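You operate a simulated robot arm through the tools that you are given. There is no shell and no other tool.

You run a simulated robot arm. Do the job below in one go: nothing can be reset, and whatever is moved stays where it is left.

JOB
Give the brown cup two shots of soup and snap on the brown lid.
Fine: slide back to the middle, cup back in its spot in the holder, no spill. Set down upright: what you pick out.

It is judged by the outcome, as a careful person would: the job done as asked, and still so three seconds after it is handed in. It fails if anything else is knocked over, pushed out of place, dropped, spilled or broken. Lids that push on must go on centred and level and be pressed home; caps that screw on are set level and turned clockwise until they are tight.

ROBOT AND FRAMES
A 6-joint arm with a two-finger parallel gripper, fixed in place. Base frame: the origin is at the foot of the arm, x ahead of it, y to its left, z up; the work surface is at about z = 85. Readings come in cm, degrees, newtons and seconds.
With the tool pointing down near the work surface it reaches from about 26 to 68 cm from the base axis. Its first joint turns from -66.0 to 66.0 degrees. Payload 2.9 kg.
Tool frame: the origin (TCP) lies between the finger pads and is the grasp point; the fingertips stand 3 cm ahead of it; z points along the fingers, y is the line along which they close. Largest opening 11 cm; finger width 2, thickness 1; the body of the gripper, 4.8 by 11.2 cm, starts 5.5 cm behind the TCP.
Orientation is that of the tool frame in the base frame, as [roll, pitch, yaw] about the fixed x, y, z axes, in that order (R = Rz(yaw) Ry(pitch) Rx(roll)). With the fingers straight down and closing along the base's y, the tool's x points along the base's -x, its y along +y and its z along -z.

CONTROLS
- The arm moves only by the tool arm_command. Its argument "moves" is a list that holds one entry, the list of rows, each a list of 6 numbers: the shift along the base's x, y, z in cm, then the turn, a rotation vector about the base's x, y, z in degrees. In form: [[[dx, dy, dz, rx, ry, rz], ...]]. A call has 1 to 20 rows; each row shifts and turns the commanded pose from where the row before left it. "jaw" is the closure, from 0 (fully open) to 1 (shut), set as the call begins (left out, the last holds). Each row takes 0.2 s and may step no farther than 5 cm and 8.6 degrees from the row before; otherwise, or with a gripper value out of range, the whole call is refused. A pose out of reach is approached as far as the arm can. The call stops where the force on the tool passes 70 N (or 10 N more than at its start, if that is more) or the arm is blocked; 0.2 s more then pass. Each finger travels about 10.8 cm/s and halts on what it meets, pressing with about 39 N; the grip force reading is that of the motor and also rises with nothing between the fingers. The clock runs only during rows and for 0.2 s after the last one: add rows that do not move to give the fingers time. It gives the time, the measured TCP pose, the force on the tool (base axes), the opening and the grip force at its end, in the units of the frame above (readings bear some noise), with the torque about the TCP (base axes, N m) and any sound that the robot's microphone picked up.
- Cameras (640 x 400 px; columns grow to the right, rows downward): "scene" is fixed at [9.23, 45.55, 137.82]; the picture's right is [-0.52, -0.85, 0.00], its down [-0.53, 0.33, -0.78] and it looks along [0.67, -0.41, -0.62] (base axes); focal length 214 px, centre (320, 200). "wrist" rides on the gripper at [7.2, 1.7, -10.3] in the tool frame; the picture's right is [-0.23, 0.97, 0.00], its down [-0.76, -0.18, -0.62] and it looks along [-0.61, -0.14, 0.78] (tool axes); focal length 222 px, centre (320, 200). There is no depth. A picture from a camera that has moved, and an enlarged one, comes with that camera's place and axes in the base frame and with its lens.
- snapshot(camera): a new picture of that camera. No time passes.
- inspect(camera, box): a new picture of the part [left, top, right, bottom] of that camera's present view, enlarged. No time passes.
- hand_in(): hands the job in; it is judged then, once.

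Places have to be worked out from the pictures, the camera data and where the tool is seen. Open the gripper and draw the arm clear of the work before you hand the job in, unless the task says otherwise.

The tools are called after "Call:" as a command line: name --argument value ..., lists and objects as JSON in quotes. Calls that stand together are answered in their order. arm_command: Moves the arm, as the interface text tells. Its arguments: {"type":"object","properties":{"moves":{"type":"array","items":{"type":"array","items":{"type":"array","items":{"type":"number"}}}},"jaw":{"type":"number"}},"required":["moves"]} The other tools are called the same way: snapshot (camera) takes a picture; inspect (camera, box) takes an enlarged picture of a part of a camera's view; hand_in () hands the job in.

At the start:

```text
time: 0.0
eef_pos: [36.42, 13.43, 125.78]
tool_rot: [179.9, -0.1, 180.0]
ft_force: [-0.5, -0.5, 0.0]
torque: [0.01, 0.0, 0.0]
gripper_width: 10.99
finger_force: 0.1
```

scene: 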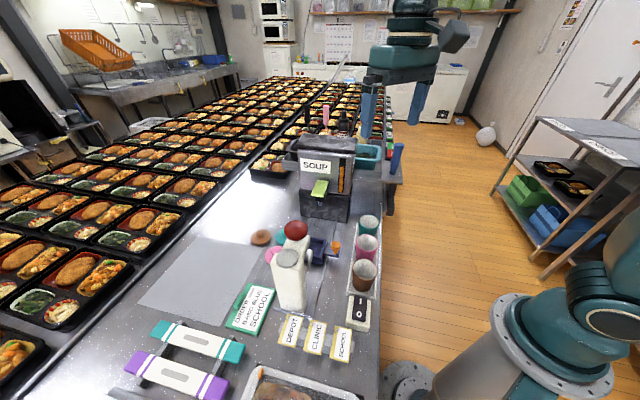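
wrist: 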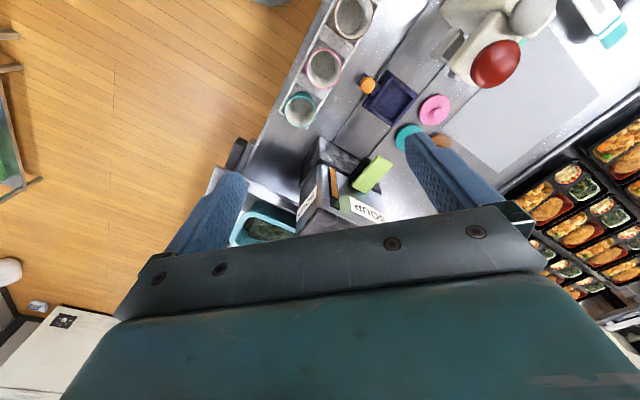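

I start by looking closely at the machine, cups, lids and press area in the scene view.

Call:
inspect --camera "scene" --box '[220, 180, 420, 340]'

Call:
inspect --camera "scene" --box '[240, 100, 420, 230]'

Call:
inspect --camera "wrist" --box '[220, 0, 560, 240]'

```text
2.50 times, centred on (320, 260) of scene
camera zoom: at [9.23, 45.55, 137.82], right [-0.52, -0.85, 0.0], down [-0.53, 0.33, -0.78], along [0.67, -0.41, -0.62], focal length 536 px, centre (320, 50)
```

zoom: 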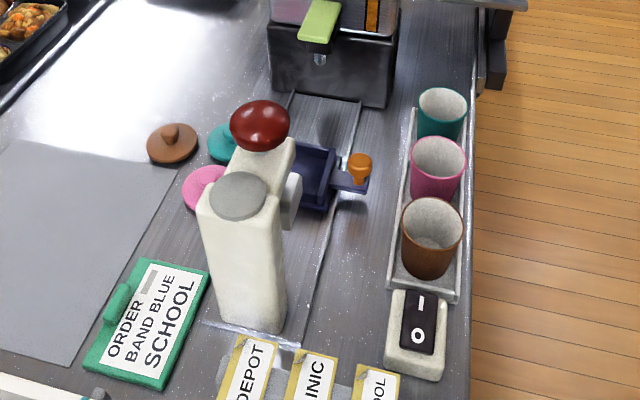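

```text
3.08 times, centred on (330, 165) of scene
camera zoom: at [9.23, 45.55, 137.82], right [-0.52, -0.85, 0.0], down [-0.53, 0.33, -0.78], along [0.67, -0.41, -0.62], focal length 660 px, centre (289, 308)
```

zoom: 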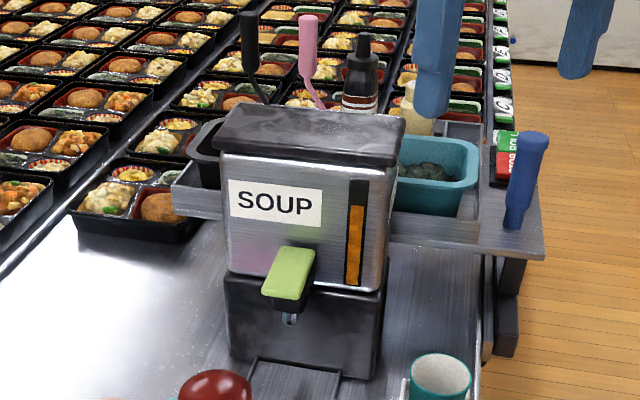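

```text
1.67 times, centred on (390, 120) of wrist
camera zoom: at [29.18, 15.13, 136.01], right [0.23, 0.97, 0.0], down [0.76, -0.18, 0.62], along [0.61, -0.14, -0.78], focal length 370 px, centre (203, 333)
```

zoom: 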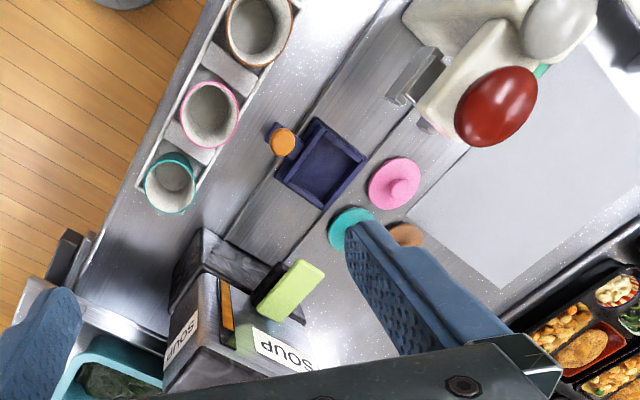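

The cups, slide and machine appear to run diagonally across the bench. I move the arm back toward its base to bring the whole station into the wrist camera's clear zone.

Call:
arm_command --moves '[[[-4, 2, 0, 0, 0, 0], [-4, 2, 0, 0, 0, 0], [0, 0, 0, 0, 0, 0]]]'

Call:
snapshot --camera "wrist"

```text
time: 0.8
eef_pos: [28.53, 17.2, 125.46]
tool_rot: [180.0, -0.1, -180.0]
ft_force: [-0.8, 0.0, 0.3]
torque: [-0.03, 0.01, -0.01]
gripper_width: 11.0
finger_force: 0.1
```

```text
taken
camera wrist: at [21.28, 18.98, 135.77], right [0.23, 0.97, 0.0], down [0.76, -0.18, 0.62], along [0.61, -0.14, -0.78], focal length 222 px, centre (320, 200)
```

wrist: 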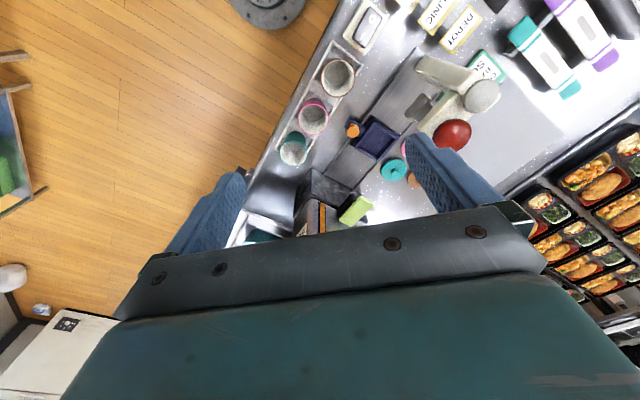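

Everything on the station is visible now. I zoom into the cups, slide and press.

Call:
inspect --camera "wrist" --box '[260, 40, 420, 140]'

Call:
inspect --camera "wrist" --box '[340, 0, 540, 130]'

Call:
inspect --camera "wrist" --box '[240, 130, 420, 240]'

Call:
inspect --camera "scene" --box '[280, 170, 360, 230]'

Call:
inspect --camera "scene" --box '[250, 210, 350, 280]'

Call:
inspect --camera "scene" --box '[220, 290, 380, 390]'

```text
4.00 times, centred on (340, 90) of wrist
camera zoom: at [21.28, 18.98, 135.77], right [0.23, 0.97, 0.0], down [0.76, -0.18, 0.62], along [0.61, -0.14, -0.78], focal length 888 px, centre (240, 640)
```

zoom: 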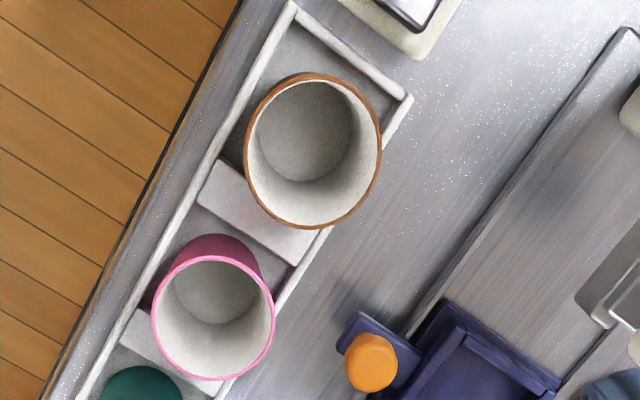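

```text
3.08 times, centred on (440, 65) of wrist
camera zoom: at [21.28, 18.98, 135.77], right [0.23, 0.97, 0.0], down [0.76, -0.18, 0.62], along [0.61, -0.14, -0.78], focal length 684 px, centre (-49, 615)
```

zoom: 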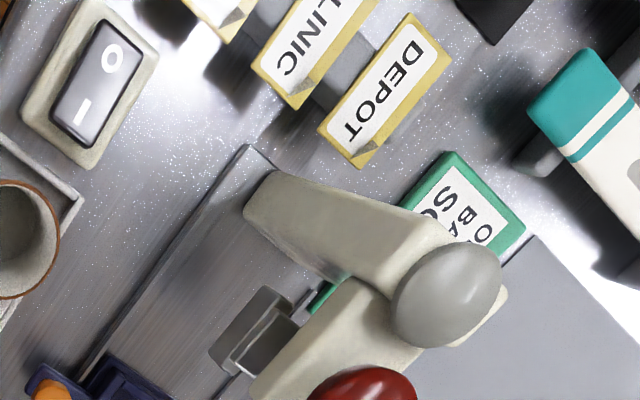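

```text
3.56 times, centred on (330, 185) of wrist
camera zoom: at [21.28, 18.98, 135.77], right [0.23, 0.97, 0.0], down [0.76, -0.18, 0.62], along [0.61, -0.14, -0.78], focal length 790 px, centre (284, 253)
```

zoom: 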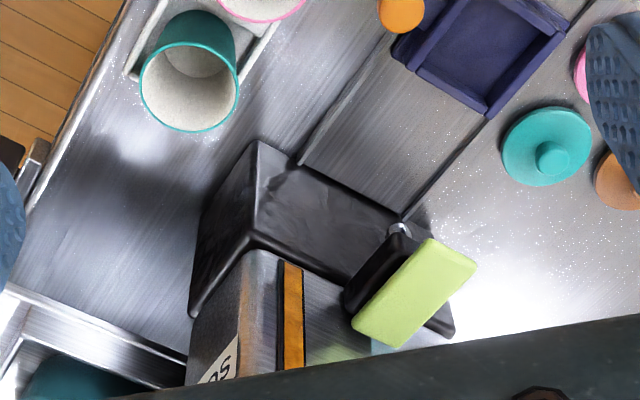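

```text
6.67 times, centred on (320, 200) of scene
camera zoom: at [9.23, 45.55, 137.82], right [-0.52, -0.85, 0.0], down [-0.53, 0.33, -0.78], along [0.67, -0.41, -0.62], focal length 1430 px, centre (320, 200)
```

zoom: 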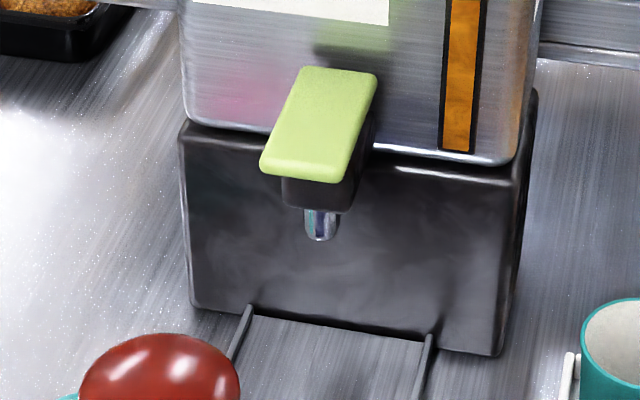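

```text
5.71 times, centred on (300, 245) of scene
camera zoom: at [9.23, 45.55, 137.82], right [-0.52, -0.85, 0.0], down [-0.53, 0.33, -0.78], along [0.67, -0.41, -0.62], focal length 1226 px, centre (434, -57)
```

zoom: 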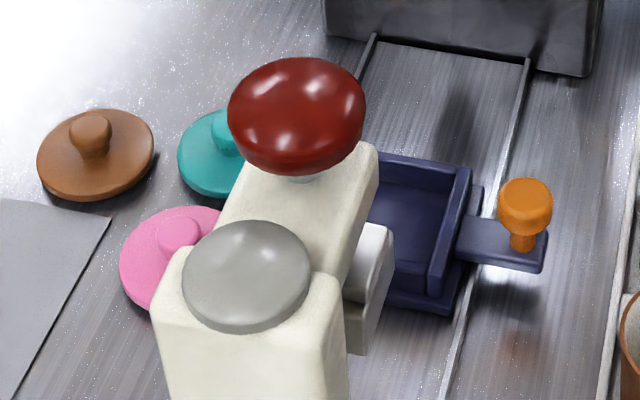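

```text
4.00 times, centred on (300, 340) of scene
camera zoom: at [9.23, 45.55, 137.82], right [-0.52, -0.85, 0.0], down [-0.53, 0.33, -0.78], along [0.67, -0.41, -0.62], focal length 858 px, centre (400, -360)
```

zoom: 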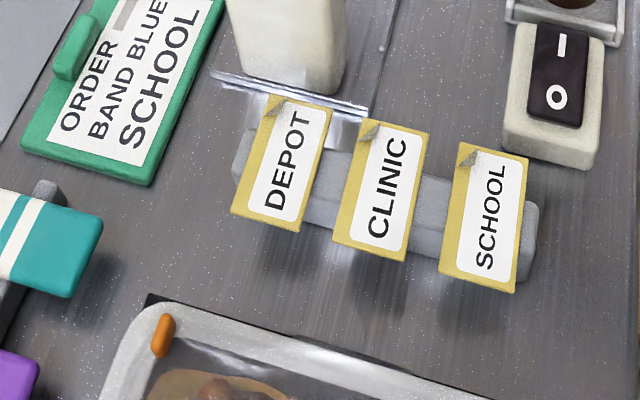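

I want a lower, side-on look at the press head and dispenser nozzle. I yaw the tool about 58°, tilt it about 30° and lower it, staying well above the cups, whose rims are near z 92.

Call:
arm_command --moves '[[[0, -0.7, 0, 0, 0, 8.3], [0, -0.7, 0, 0, 0, 8.3], [0, -0.7, 0, 0, 0, 8.3], [0, -0.7, 0, 0, 0, 8.3], [0, -0.7, 0, 0, 0, 8.3], [0, -0.7, 0, 0, 0, 8.3], [0, -0.8, 0, 0, 0, 8.2], [0, 0, -4, 5.3, -5.3, 0], [0, 0, -4, 5.3, -5.3, 0], [0, 0, -4, 5.3, -5.3, 0], [0, 0, -4, 5.3, -5.3, 0], [0, 0, 0, 0, 0, 0]]]'

Call:
snapshot --camera "wrist"

Call:
snapshot --camera "scene"

```text
time: 3.4
eef_pos: [28.54, 12.78, 109.75]
tool_rot: [-172.7, 29.2, -119.9]
ft_force: [-0.9, 0.9, 0.2]
torque: [-0.03, -0.01, 0.02]
gripper_width: 10.99
finger_force: 0.0
```

```text
taken
camera wrist: at [20.36, 4.5, 114.95], right [-0.71, 0.71, 0.0], down [0.26, 0.26, 0.93], along [0.66, 0.66, -0.36], focal length 222 px, centre (320, 200)
```

wrist: 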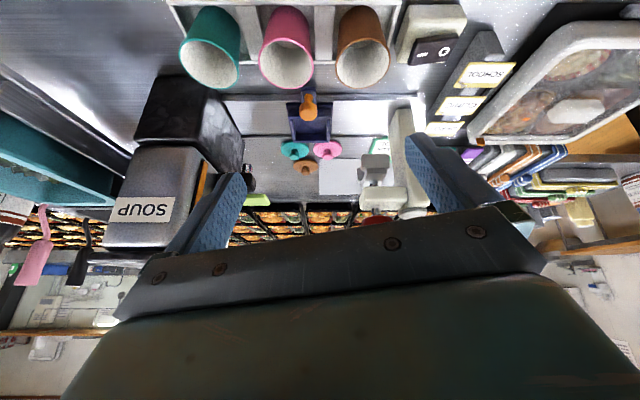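

```text
taken
```

scene: 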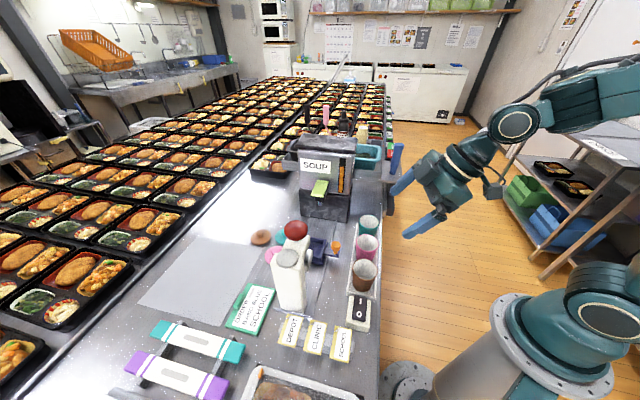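

The wrist image is upside down but shows the press and dispenser from the side. I zoom in on each.

Call:
inspect --camera "wrist" --box '[340, 90, 440, 240]'

Call:
inspect --camera "wrist" --box '[200, 80, 360, 220]'

Call:
inspect --camera "wrist" --box '[160, 0, 480, 130]'

```text
2.67 times, centred on (390, 165) of wrist
camera zoom: at [20.36, 4.5, 114.95], right [-0.71, 0.71, 0.0], down [0.26, 0.26, 0.93], along [0.66, 0.66, -0.36], focal length 592 px, centre (133, 293)
```

zoom: 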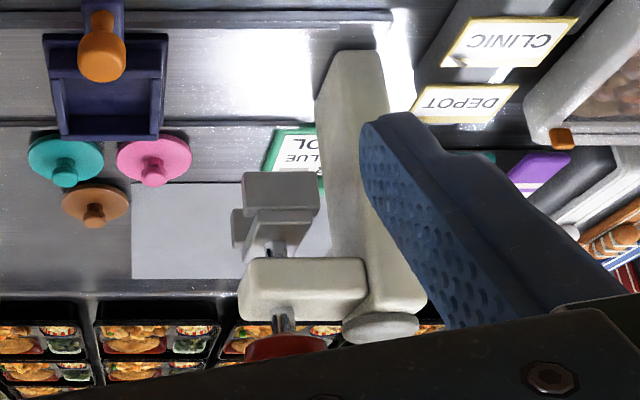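

```text
2.86 times, centred on (280, 150) of wrist
camera zoom: at [20.36, 4.5, 114.95], right [-0.71, 0.71, 0.0], down [0.26, 0.26, 0.93], along [0.66, 0.66, -0.36], focal length 635 px, centre (434, 343)
```

zoom: 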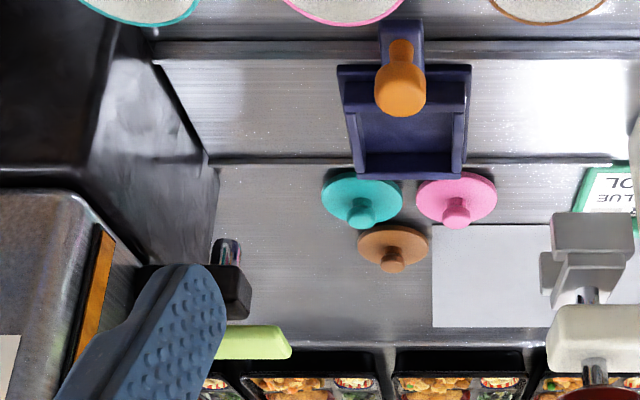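

```text
2.00 times, centred on (320, 65) of wrist
camera zoom: at [20.36, 4.5, 114.95], right [-0.71, 0.71, 0.0], down [0.26, 0.26, 0.93], along [0.66, 0.66, -0.36], focal length 444 px, centre (320, 470)
```

zoom: 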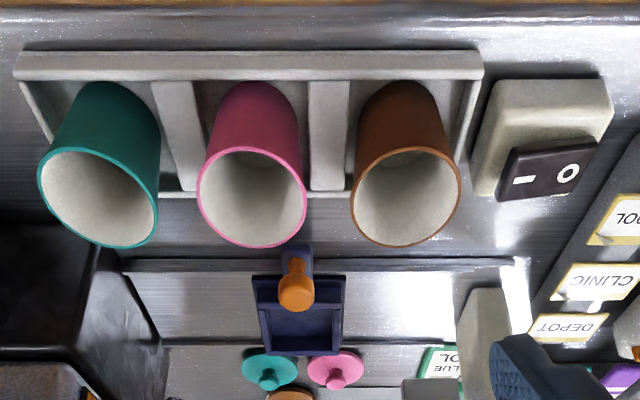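

The side view shows a dispenser at the left end of the rails, the slide with its orange knob in the middle, and a ram press with a slotted platen on the right. I check the rocker switch, nozzle and platen in more detail.

Call:
inspect --camera "wrist" --box '[385, 0, 485, 65]'

Call:
inspect --camera "scene" --box '[330, 280, 390, 340]'

Call:
inspect --camera "wrist" --box '[340, 130, 420, 230]'

Call:
inspect --camera "scene" --box '[300, 130, 380, 190]'

```text
6.15 times, centred on (435, 32) of wrist
camera zoom: at [20.36, 4.5, 114.95], right [-0.71, 0.71, 0.0], down [0.26, 0.26, 0.93], along [0.66, 0.66, -0.36], focal length 1367 px, centre (-388, 1231)
```

zoom: 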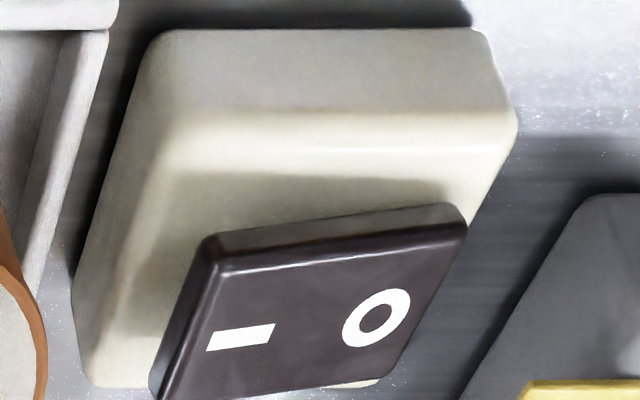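

```text
6.67 times, centred on (360, 310) of scene
camera zoom: at [9.23, 45.55, 137.82], right [-0.52, -0.85, 0.0], down [-0.53, 0.33, -0.78], along [0.67, -0.41, -0.62], focal length 1430 px, centre (53, -533)
```

zoom: 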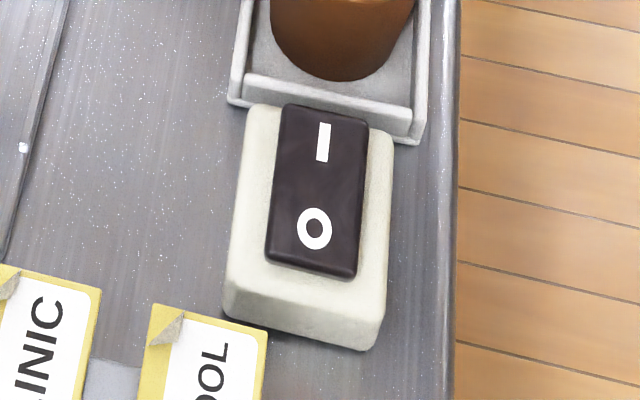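

```text
4.00 times, centred on (380, 180) of wrist
camera zoom: at [20.36, 4.5, 114.95], right [-0.71, 0.71, 0.0], down [0.26, 0.26, 0.93], along [0.66, 0.66, -0.36], focal length 888 px, centre (80, 280)
```

zoom: 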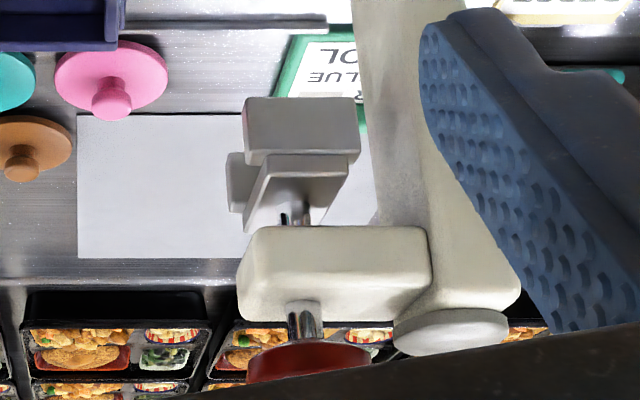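

```text
6.67 times, centred on (340, 160) of scene
camera zoom: at [9.23, 45.55, 137.82], right [-0.52, -0.85, 0.0], down [-0.53, 0.33, -0.78], along [0.67, -0.41, -0.62], focal length 1430 px, centre (187, 467)
```

zoom: 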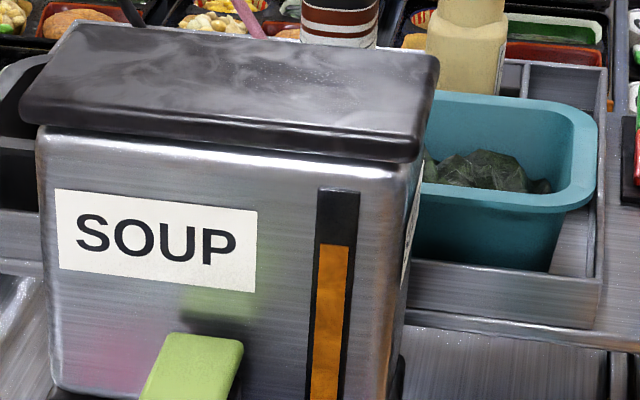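

The rocker's "I" end stands slightly higher, so it seems to be at "O"; I leave it alone unless the dispenser turns out not to work. I level the tool, yaw it to about 100° and hover over the brown cup, judged at about (29.5, 20.5) with its rim near z 91.6.

Call:
arm_command --moves '[[[0, 0, 1.5, -5.3, 5.3, 0], [0, 0, 1.5, -5.3, 5.3, 0], [0, 0, 1, -5.3, 5.3, 0], [0, 0, 0, -5.3, 5.3, 0], [0.2, 1.5, 0, 0, 0, 8.4], [0.2, 1.5, 0, 0, 0, 8.4], [0.2, 1.5, 0, 0, 0, 8.4], [0.2, 1.5, 0, 0, 0, 8.4], [0.2, 1.6, 0, 0, 0, 8.4], [0, 0, -3, 0, 0, 0], [0, 0, -3, 0, 0, 0], [0, 0, 0, 0, 0, 0], [0, 0, 0, 0, 0, 0]]]'

Call:
snapshot --camera "wrist"

Call:
snapshot --camera "scene"

```text
time: 6.2
eef_pos: [29.37, 19.78, 107.66]
tool_rot: [-180.0, 0.0, -80.0]
ft_force: [-0.2, -0.2, -0.2]
torque: [-0.02, 0.01, 0.02]
gripper_width: 10.98
finger_force: 0.1
```

```text
taken
camera wrist: at [29.03, 12.51, 118.02], right [-1.0, 0.05, 0.0], down [0.04, 0.78, 0.62], along [0.03, 0.62, -0.78], focal length 222 px, centre (320, 200)
```

wrist: 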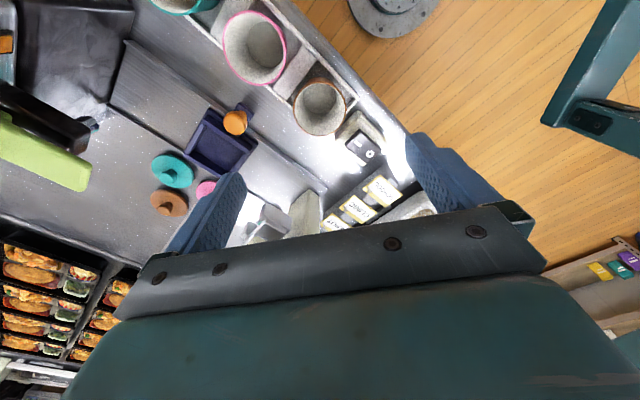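

```text
taken
```

scene: 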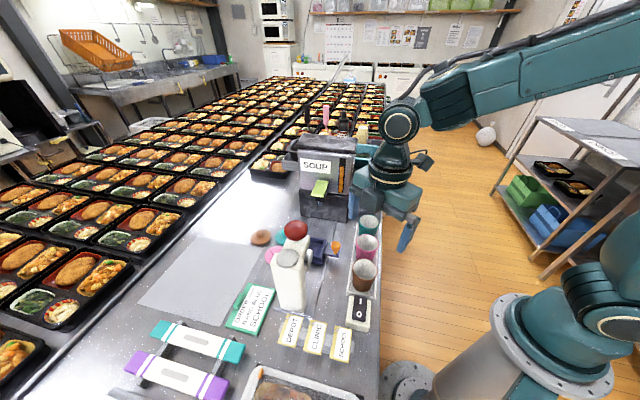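

The brown cup sits right below between the fingers. I zoom in to measure the cup and the slide more exactly from here.

Call:
inspect --camera "wrist" --box '[270, 60, 370, 150]'

Call:
inspect --camera "wrist" --box '[140, 80, 280, 220]'

Call:
inspect --camera "wrist" --box '[0, 30, 130, 200]'

```text
4.44 times, centred on (320, 105) of wrist
camera zoom: at [29.03, 12.51, 118.02], right [-1.0, 0.05, 0.0], down [0.04, 0.78, 0.62], along [0.03, 0.62, -0.78], focal length 987 px, centre (320, 622)
```

zoom: 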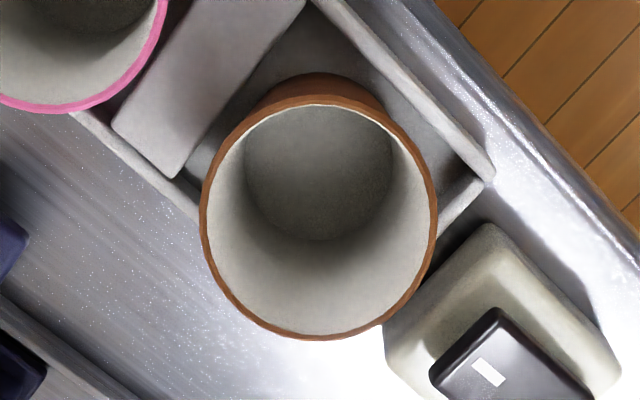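

```text
2.86 times, centred on (210, 150) of wrist
camera zoom: at [29.03, 12.51, 118.02], right [-1.0, 0.05, 0.0], down [0.04, 0.78, 0.62], along [0.03, 0.62, -0.78], focal length 635 px, centre (634, 343)
```

zoom: 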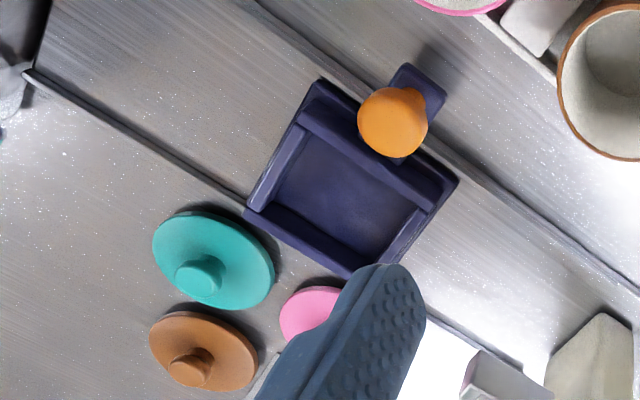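

```text
2.35 times, centred on (65, 115) of wrist
camera zoom: at [29.03, 12.51, 118.02], right [-1.0, 0.05, 0.0], down [0.04, 0.78, 0.62], along [0.03, 0.62, -0.78], focal length 523 px, centre (920, 400)
```

zoom: 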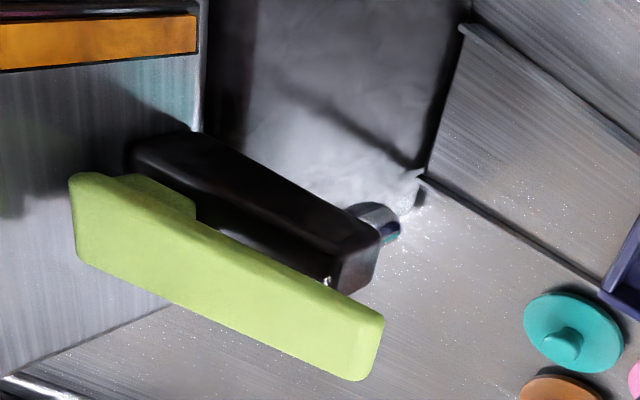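

The cup centre is measured at (29.4, 20.35), rim radius about 3.05, with clear space for both fingers. I centre over it, set the jaw to about 8.6 cm and descend to rim height, keeping the fingertips above the holder walls.

Call:
arm_command --moves '[[[0.05, 0.55, 0, 0, 0, -5], [0, 0, -4, 0, 0, 0], [0, 0, -4, 0, 0, 0], [0, 0, -3, 0, 0, 0], [0, 0, -2, 0, 0, 0], [0, 0, 0, 0, 0, 0]]]' --jaw 0.22

Call:
snapshot --camera "wrist"

Call:
inspect --camera "scene" --box '[320, 200, 440, 320]'

```text
time: 7.6
eef_pos: [29.41, 20.63, 94.71]
tool_rot: [-180.0, 0.0, -85.0]
ft_force: [-0.1, 0.1, 0.7]
torque: [-0.03, 0.03, -0.02]
gripper_width: 8.58
finger_force: 0.2
```

```text
taken
camera wrist: at [28.36, 13.22, 105.06], right [-0.99, 0.14, 0.0], down [0.11, 0.77, 0.62], along [0.09, 0.62, -0.78], focal length 222 px, centre (320, 200)
```

wrist: 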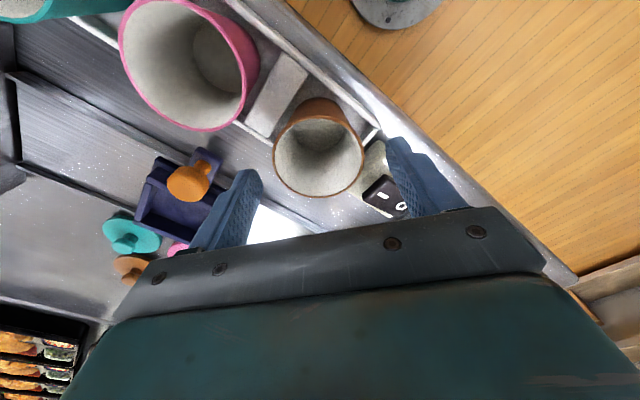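

```text
3.33 times, centred on (380, 260) of scene
camera zoom: at [9.23, 45.55, 137.82], right [-0.52, -0.85, 0.0], down [-0.53, 0.33, -0.78], along [0.67, -0.41, -0.62], focal length 715 px, centre (120, 0)
```

zoom: 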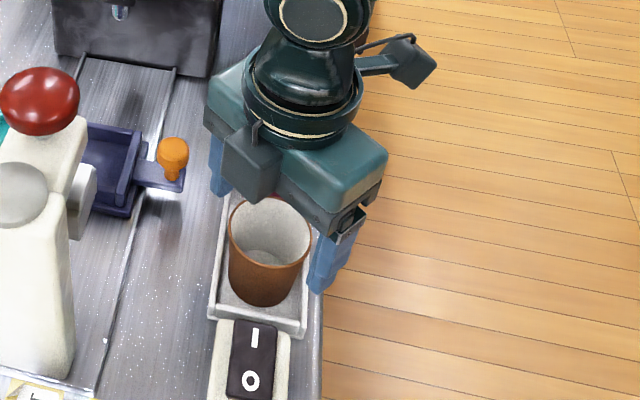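

I zoom in on the cup between the fingers to check centring before the last descent.

Call:
inspect --camera "wrist" --box '[220, 80, 420, 240]'

```text
2.50 times, centred on (320, 160) of wrist
camera zoom: at [28.36, 13.22, 105.06], right [-0.99, 0.14, 0.0], down [0.11, 0.77, 0.62], along [0.09, 0.62, -0.78], focal length 555 px, centre (320, 300)
```

zoom: 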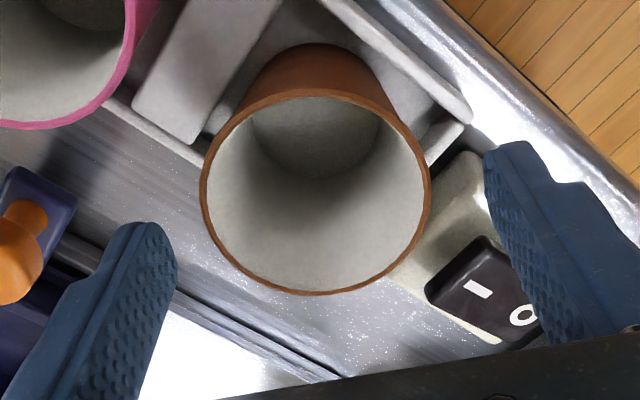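

The tool axis sits within about 1 mm of the cup centre. I descend the last 3 cm and then close on the cup.

Call:
arm_command --moves '[[[0.05, 0, -1.5, 0, 0, 0], [0, 0, -1.5, 0, 0, 0], [0, 0, 0, 0, 0, 0]]]'

Call:
arm_command --moves '[[[0, 0, 0, 0, 0, 0], [0, 0, 0, 0, 0, 0], [0, 0, 0, 0, 0, 0], [0, 0, 0, 0, 0, 0]]]' --jaw 0.6

Call:
snapshot --camera "wrist"

```text
time: 8.4
eef_pos: [29.54, 20.52, 91.79]
tool_rot: [180.0, 0.1, -84.9]
ft_force: [0.1, -0.1, 0.1]
torque: [-0.02, -0.01, -0.01]
gripper_width: 8.6
finger_force: 0.1
```

```text
time: 9.4
eef_pos: [29.6, 20.52, 91.84]
tool_rot: [-180.0, 0.0, -85.0]
ft_force: [-0.6, -0.3, 0.2]
torque: [0.02, -0.01, 0.0]
gripper_width: 5.82
finger_force: 39.2
```

```text
taken
camera wrist: at [28.45, 13.2, 102.02], right [-0.99, 0.14, 0.0], down [0.11, 0.77, 0.62], along [0.09, 0.62, -0.78], focal length 222 px, centre (320, 200)
```

wrist: 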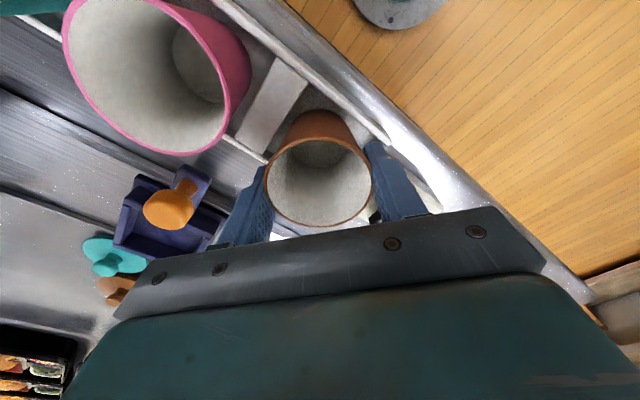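

The cup is gripped at 5.82 cm width with the TCP at (29.57, 20.52, 91.8), and I note that as its home pose. I lift straight up slowly and check.

Call:
arm_command --moves '[[[0, 0, 0.5, 0, 0, 0], [0, 0, 1, 0, 0, 0], [0, 0, 2, 0, 0, 0], [0, 0, 3, 0, 0, 0], [0, 0, 3, 0, 0, 0], [0, 0, 2.5, 0, 0, 0], [0, 0, 0, 0, 0, 0]]]'

Call:
inspect --camera "scene" --box '[290, 180, 420, 330]'

Call:
snapshot --camera "wrist"

```text
time: 11.0
eef_pos: [29.48, 20.72, 103.78]
tool_rot: [-180.0, -0.1, -84.9]
ft_force: [0.1, 0.1, -0.7]
torque: [0.01, -0.01, -0.01]
gripper_width: 5.79
finger_force: 39.4
```

```text
2.67 times, centred on (355, 255) of scene
camera zoom: at [9.23, 45.55, 137.82], right [-0.52, -0.85, 0.0], down [-0.53, 0.33, -0.78], along [0.67, -0.41, -0.62], focal length 572 px, centre (227, 53)
```

zoom: 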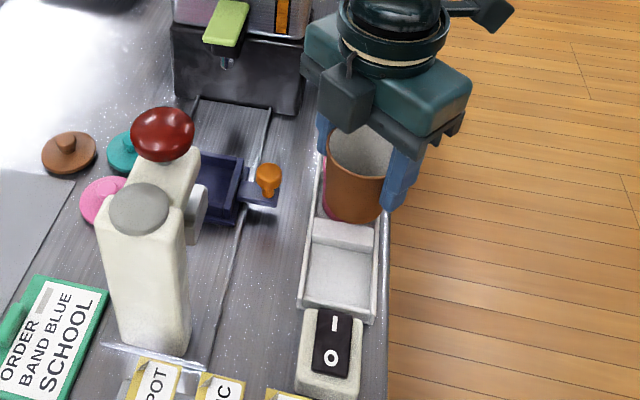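

```text
taken
camera wrist: at [28.46, 13.3, 114.13], right [-0.99, 0.14, 0.0], down [0.11, 0.77, 0.62], along [0.09, 0.62, -0.78], focal length 222 px, centre (320, 200)
```

wrist: 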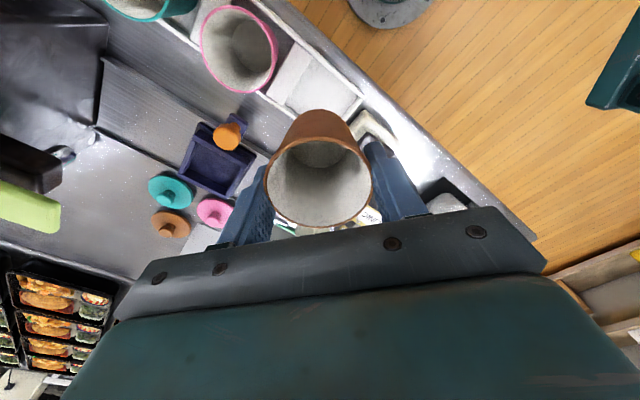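

The cup is held upright and clear. I carry it over the slide's tray, judged at about (44.8, 26.6), and check the alignment before lowering.

Call:
arm_command --moves '[[[1.3, 0.5, 0, 0, 0, 0], [2.55, 0.98, 0, 0, 0, 0], [2.55, 0.98, 0, 0, 0, 0], [2.55, 0.98, 0, 0, 0, 0], [2.55, 0.98, 0, 0, 0, 0], [2.4, 0.95, 0, 0, 0, 0], [1.4, 0.55, 0, 0, 0, 0], [0, 0, 0, 0, 0, 0]]]'

Call:
snapshot --camera "wrist"

Call:
inspect --camera "scene" --box '[250, 150, 400, 290]'

```text
time: 12.8
eef_pos: [44.69, 26.51, 103.76]
tool_rot: [-179.9, 0.0, -85.1]
ft_force: [0.2, -0.5, -0.9]
torque: [0.03, 0.01, 0.0]
gripper_width: 5.8
finger_force: 38.8
```

```text
taken
camera wrist: at [43.69, 19.17, 114.04], right [-0.99, 0.14, 0.0], down [0.11, 0.77, 0.62], along [0.09, 0.62, -0.78], focal length 222 px, centre (320, 200)
```

wrist: 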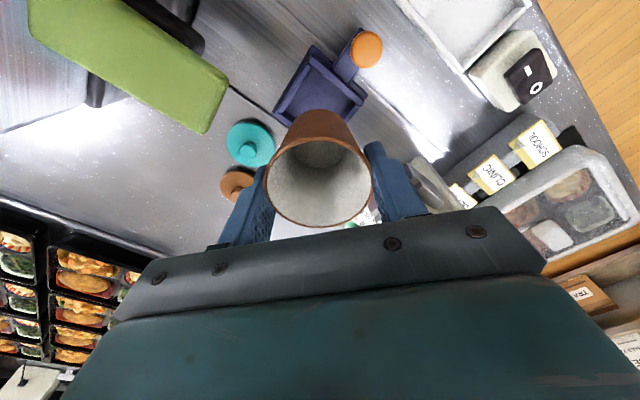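

```text
2.86 times, centred on (325, 220) of scene
camera zoom: at [9.23, 45.55, 137.82], right [-0.52, -0.85, 0.0], down [-0.53, 0.33, -0.78], along [0.67, -0.41, -0.62], focal length 613 px, centre (306, 143)
```

zoom: 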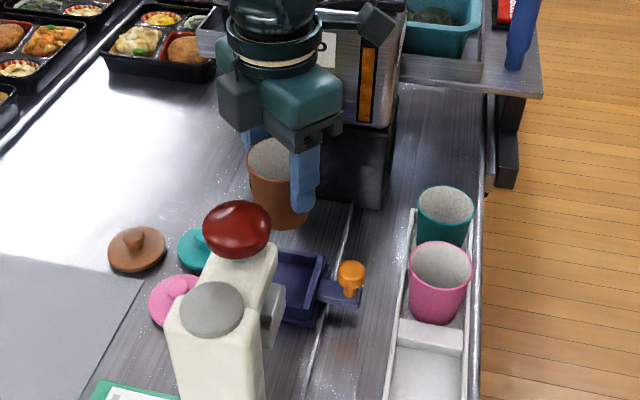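

I zoom on the tray beneath the cup to fix its centre.

Call:
inspect --camera "wrist" --box '[250, 20, 410, 130]'

Call:
inspect --camera "wrist" --box '[20, 0, 260, 150]'

```text
3.64 times, centred on (330, 75) of wrist
camera zoom: at [43.69, 19.17, 114.04], right [-0.99, 0.14, 0.0], down [0.11, 0.77, 0.62], along [0.09, 0.62, -0.78], focal length 808 px, centre (284, 654)
```

zoom: 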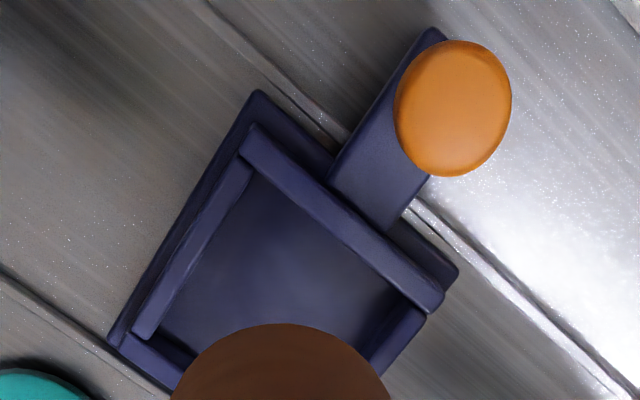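

```text
2.67 times, centred on (140, 75) of wrist
camera zoom: at [43.69, 19.17, 114.04], right [-0.99, 0.14, 0.0], down [0.11, 0.77, 0.62], along [0.09, 0.62, -0.78], focal length 592 px, centre (800, 533)
```

zoom: 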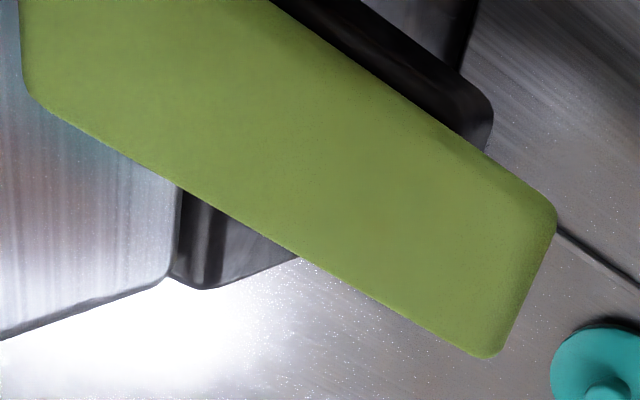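

The tray frame's centre works out to about (44.65, 26.6), under the cup. I lower in stages, to just above the tray walls first, and watch the force.

Call:
arm_command --moves '[[[0, 0.1, -2, 0, 0, 0], [0, 0, -3, 0, 0, 0], [0, 0, -2, 0, 0, 0], [0, 0, -1, 0, 0, 0], [0, 0, 0, 0, 0, 0]]]'

Call:
snapshot --camera "wrist"

Call:
inspect --camera "scene" --box '[260, 170, 380, 280]'

```text
time: 14.0
eef_pos: [44.82, 26.44, 95.69]
tool_rot: [180.0, 0.0, -84.9]
ft_force: [0.2, 0.7, -1.0]
torque: [0.01, 0.0, -0.02]
gripper_width: 5.81
finger_force: 39.0
```

```text
taken
camera wrist: at [43.75, 19.15, 105.95], right [-0.99, 0.14, 0.0], down [0.11, 0.77, 0.62], along [0.09, 0.62, -0.78], focal length 222 px, centre (320, 200)
```

wrist: 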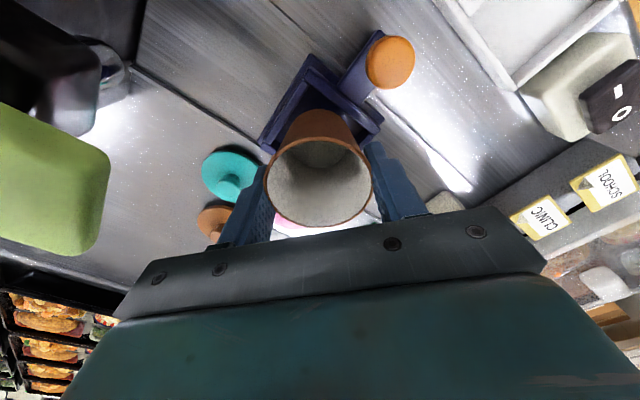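

```text
3.64 times, centred on (320, 225) of scene
camera zoom: at [9.23, 45.55, 137.82], right [-0.52, -0.85, 0.0], down [-0.53, 0.33, -0.78], along [0.67, -0.41, -0.62], focal length 780 px, centre (320, 109)
```

zoom: 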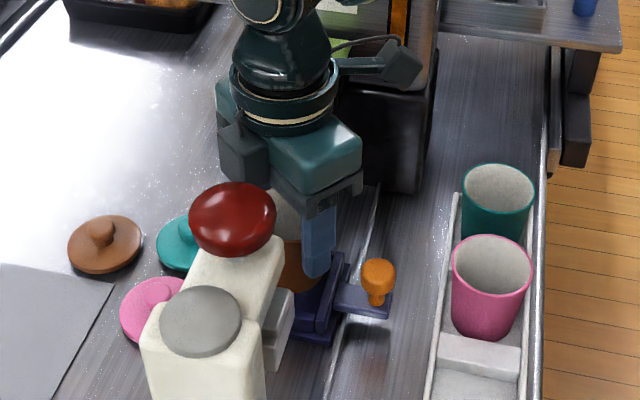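

I check the cup's base against the tray walls before lowering further.

Call:
inspect --camera "wrist" --box '[240, 30, 420, 150]'

```text
3.33 times, centred on (330, 90) of wrist
camera zoom: at [43.75, 19.15, 105.95], right [-0.99, 0.14, 0.0], down [0.11, 0.77, 0.62], along [0.09, 0.62, -0.78], focal length 740 px, centre (287, 567)
```

zoom: 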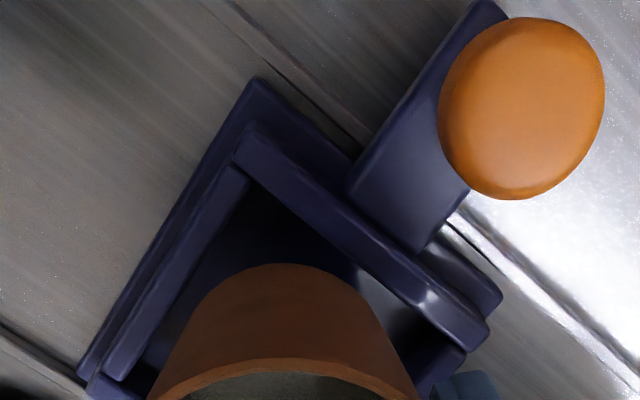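

The tray frame centre refines to about (44.8, 26.8), with walls near z 88. I shift 0.25 cm and lower gently.

Call:
arm_command --moves '[[[0.05, 0.25, 0, 0, 0, 0], [0, 0, -0.8, 0, 0, 0], [0, 0, -0.7, 0, 0, 0], [0, 0, -0.4, 0, 0, 0], [0, 0, 0, 0, 0, 0]]]'

Call:
arm_command --moves '[[[0, 0, -0.3, 0, 0, 0], [0, 0, -0.3, 0, 0, 0], [0, 0, 0, 0, 0, 0]]]'

```text
time: 15.2
eef_pos: [44.75, 26.85, 93.72]
tool_rot: [-179.8, 0.0, -85.0]
ft_force: [0.7, 1.1, -0.6]
torque: [0.02, -0.01, -0.01]
gripper_width: 5.83
finger_force: 39.1
```

```text
time: 16.0
eef_pos: [44.89, 26.9, 93.14]
tool_rot: [-180.0, 0.0, -85.0]
ft_force: [0.3, 0.6, -0.9]
torque: [-0.01, 0.01, 0.02]
gripper_width: 5.77
finger_force: 39.2
```

No contact yet at TCP z 93.1. I keep lowering in small steps.

Call:
arm_command --moves '[[[0, 0, -0.2, 0, 0, 0], [0, 0, -0.2, 0, 0, 0], [0, 0, 0, 0, 0, 0]]]'

Call:
inspect --camera "wrist" --box '[220, 30, 420, 150]'

```text
time: 16.8
eef_pos: [44.8, 26.92, 93.02]
tool_rot: [-179.9, 0.0, -85.0]
ft_force: [-3.8, -4.8, 25.9]
torque: [-0.27, 0.36, 0.02]
gripper_width: 5.78
finger_force: 38.8
```

```text
3.20 times, centred on (320, 90) of wrist
camera zoom: at [43.79, 19.51, 103.33], right [-0.99, 0.14, 0.0], down [0.11, 0.77, 0.62], along [0.09, 0.62, -0.78], focal length 711 px, centre (320, 552)
```

zoom: 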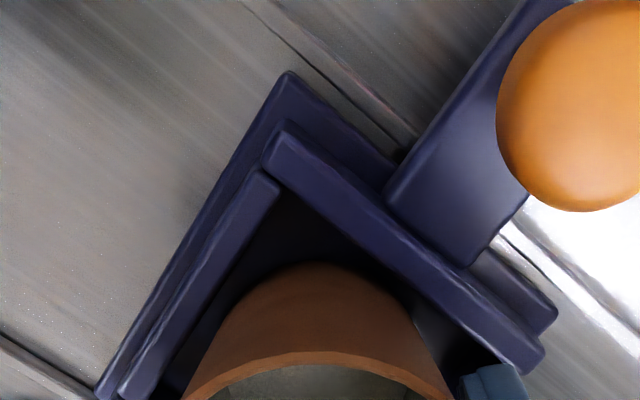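

The cup touched the tray floor with 26 N and a slight push from the far side. I ease up a little, shift back about 0.15 cm, and check the force before opening.

Call:
arm_command --moves '[[[-0.1, -0.1, 0.15, 0, 0, 0], [0, 0, 0, 0, 0, 0]]]'

```text
time: 17.4
eef_pos: [44.82, 26.87, 93.07]
tool_rot: [-179.7, 0.3, -84.9]
ft_force: [5.6, 5.4, 16.8]
torque: [0.29, -0.28, 0.02]
gripper_width: 5.8
finger_force: 38.8
```

The side force flipped with the shift, so it is only floor friction: the cup stands on the tray floor. I ease up a touch more and open the jaws.

Call:
arm_command --moves '[[[0.05, 0.05, 0.12, 0, 0, 0], [0, 0, 0, 0, 0, 0]]]'

Call:
arm_command --moves '[[[0, 0, 0, 0, 0, 0], [0, 0, 0, 0, 0, 0], [0, 0, 0, 0, 0, 0]]]' --jaw 0.24

Call:
snapshot --camera "wrist"

```text
time: 18.0
eef_pos: [44.7, 26.75, 92.98]
tool_rot: [179.9, 0.1, -85.0]
ft_force: [4.8, 3.4, 12.3]
torque: [0.18, -0.22, 0.03]
gripper_width: 5.8
finger_force: 39.8
```

```text
time: 18.8
eef_pos: [44.76, 26.8, 93.05]
tool_rot: [179.9, 0.0, -85.0]
ft_force: [-0.2, 0.8, 0.7]
torque: [-0.01, 0.04, 0.0]
gripper_width: 8.33
finger_force: 0.1
```

```text
taken
camera wrist: at [43.72, 19.46, 103.35], right [-0.99, 0.14, 0.0], down [0.11, 0.77, 0.62], along [0.09, 0.62, -0.78], focal length 222 px, centre (320, 200)
```

wrist: 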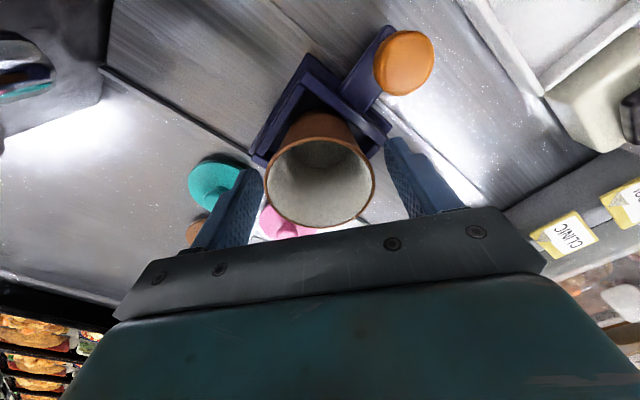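

The cup stands released in the tray. I raise the gripper straight up clear of it.

Call:
arm_command --moves '[[[0, 0, 1, 0, 0, 0], [0, 0, 3, 0, 0, 0], [0, 0, 4, 0, 0, 0], [0, 0, 4, 0, 0, 0], [0, 0, 2, 0, 0, 0], [0, 0, 0, 0, 0, 0]]]'

Call:
snapshot --camera "wrist"

Call:
inspect --camera "scene" --box '[240, 140, 400, 290]'

```text
time: 20.2
eef_pos: [44.97, 26.83, 107.26]
tool_rot: [-180.0, 0.1, -85.0]
ft_force: [-0.7, 0.3, -0.6]
torque: [0.01, 0.0, -0.04]
gripper_width: 8.35
finger_force: 0.1
```

```text
taken
camera wrist: at [43.86, 19.42, 117.49], right [-0.99, 0.14, 0.0], down [0.11, 0.77, 0.62], along [0.09, 0.62, -0.78], focal length 222 px, centre (320, 200)
```

wrist: 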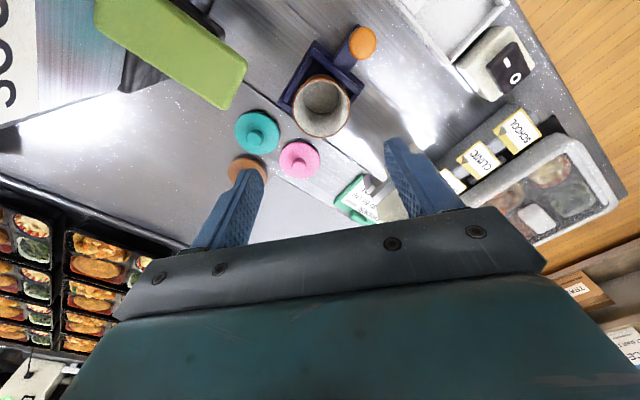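

```text
2.67 times, centred on (320, 215) of scene
camera zoom: at [9.23, 45.55, 137.82], right [-0.52, -0.85, 0.0], down [-0.53, 0.33, -0.78], along [0.67, -0.41, -0.62], focal length 572 px, centre (320, 160)
```

zoom: 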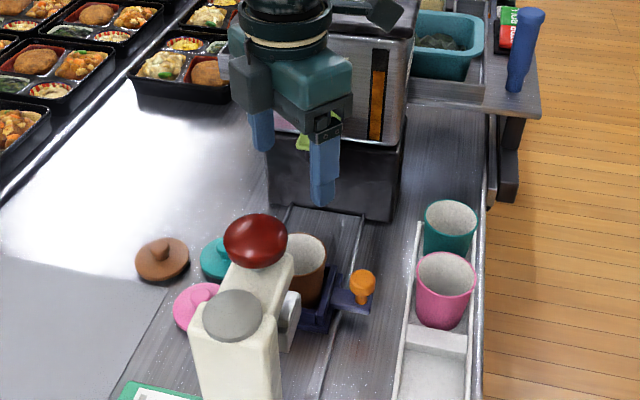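

The cup is in the tray. I zoom to confirm it is seated upright within the walls.

Call:
inspect --camera "wrist" --box '[260, 20, 400, 150]'

Call:
inspect --camera "scene" --box '[310, 220, 390, 270]'

```text
3.08 times, centred on (330, 85) of wrist
camera zoom: at [43.86, 19.42, 117.49], right [-0.99, 0.14, 0.0], down [0.11, 0.77, 0.62], along [0.09, 0.62, -0.78], focal length 684 px, centre (289, 554)
```

zoom: 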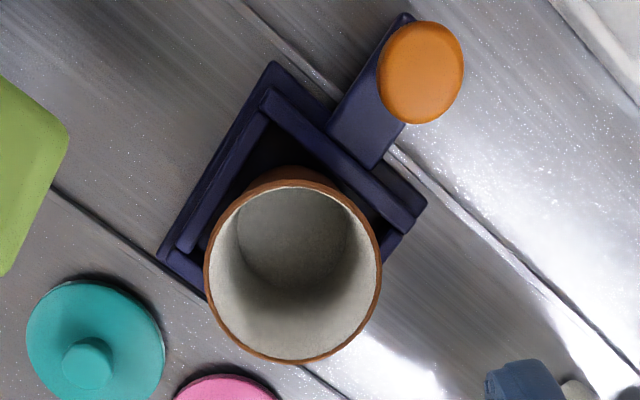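

```text
8.00 times, centred on (350, 245) of scene
camera zoom: at [9.23, 45.55, 137.82], right [-0.52, -0.85, 0.0], down [-0.53, 0.33, -0.78], along [0.67, -0.41, -0.62], focal length 1716 px, centre (80, -160)
```

zoom: 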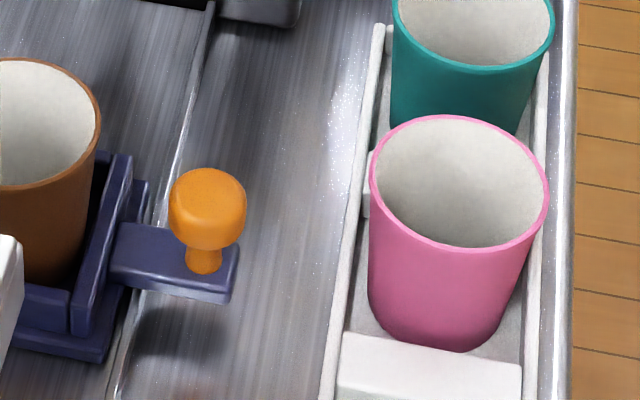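

The cup stands upright inside the tray walls, and the knob axis is at about (39.87, 21.68) with its head near z 89–91. I yaw so the fingers close along the rail direction and move above the knob, offset slightly toward the base to stay clear of the dispenser.

Call:
arm_command --moves '[[[-0.9, -0.925, 0, 0, 0, -8.33], [-0.9, -0.925, 0, 0, 0, -8.33], [-0.9, -0.925, 0, 0, 0, -8.33], [-0.9, -0.925, 0, 0, 0, -8.33], [-0.9, -0.925, 0, 0, 0, -8.33], [-0.9, -0.925, 0, 0, 0, -8.35], [0, 0, -4, 0, 0, 0], [0, 0, -3, 0, 0, 0], [0, 0, 0, 0, 0, 0]]]' --jaw 0.53

Call:
snapshot --camera "wrist"

```text
time: 22.2
eef_pos: [39.55, 21.18, 100.07]
tool_rot: [-179.9, -0.1, -135.0]
ft_force: [0.9, 0.4, 0.5]
torque: [0.04, -0.03, 0.01]
gripper_width: 5.17
finger_force: 0.0
```

```text
taken
camera wrist: at [33.16, 17.3, 110.33], right [-0.53, 0.85, 0.0], down [0.66, 0.41, 0.62], along [0.53, 0.33, -0.78], focal length 222 px, centre (320, 200)
```

wrist: 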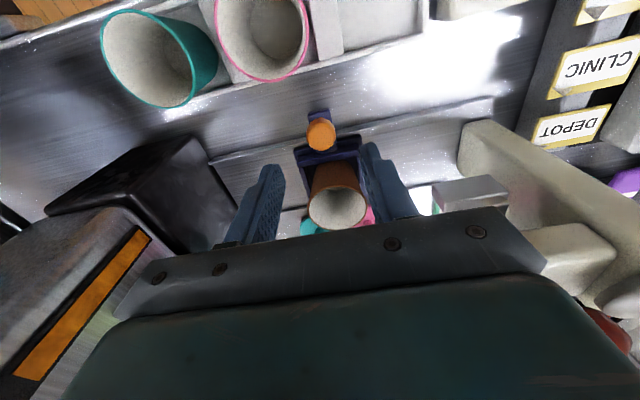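

The knob is centred between the fingers. I descend around it, keeping the fingertips above the knob plate.

Call:
arm_command --moves '[[[0, 0, -3, 0, 0, 0], [0, 0, -3, 0, 0, 0], [0, 0, -1.5, 0, 0, 0], [0, 0, -1.2, 0, 0, 0], [0, 0, 0, 0, 0, 0]]]'

Call:
snapshot --camera "wrist"

Call:
inspect --camera "scene" --box '[270, 160, 400, 280]'

```text
time: 23.4
eef_pos: [39.37, 21.24, 91.31]
tool_rot: [-180.0, 0.1, -135.0]
ft_force: [-0.8, 0.3, -0.9]
torque: [0.0, -0.01, -0.01]
gripper_width: 5.18
finger_force: 0.0
```

```text
taken
camera wrist: at [33.06, 17.31, 101.61], right [-0.53, 0.85, 0.0], down [0.66, 0.41, 0.62], along [0.53, 0.33, -0.78], focal length 222 px, centre (320, 200)
```

wrist: 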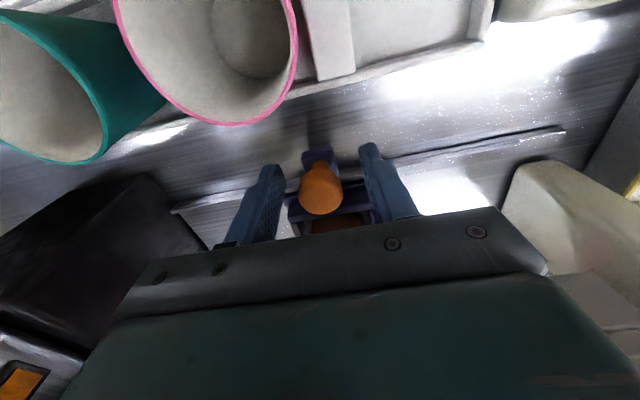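

```text
3.33 times, centred on (335, 220) of scene
camera zoom: at [9.23, 45.55, 137.82], right [-0.52, -0.85, 0.0], down [-0.53, 0.33, -0.78], along [0.67, -0.41, -0.62], focal length 715 px, centre (270, 133)
```

zoom: 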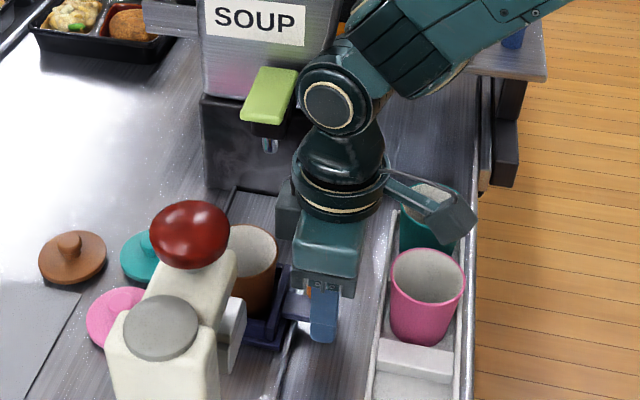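

The knob sits between the pads. I close on it.

Call:
arm_command --moves '[[[0, 0, 0, 0, 0, 0], [0, 0, 0, 0, 0, 0], [0, 0, 0, 0, 0, 0]]]' --jaw 0.85

```text
time: 24.2
eef_pos: [39.35, 21.24, 91.49]
tool_rot: [180.0, 0.0, -135.0]
ft_force: [1.0, -0.8, -4.3]
torque: [0.02, -0.07, -0.04]
gripper_width: 2.61
finger_force: 45.0
```

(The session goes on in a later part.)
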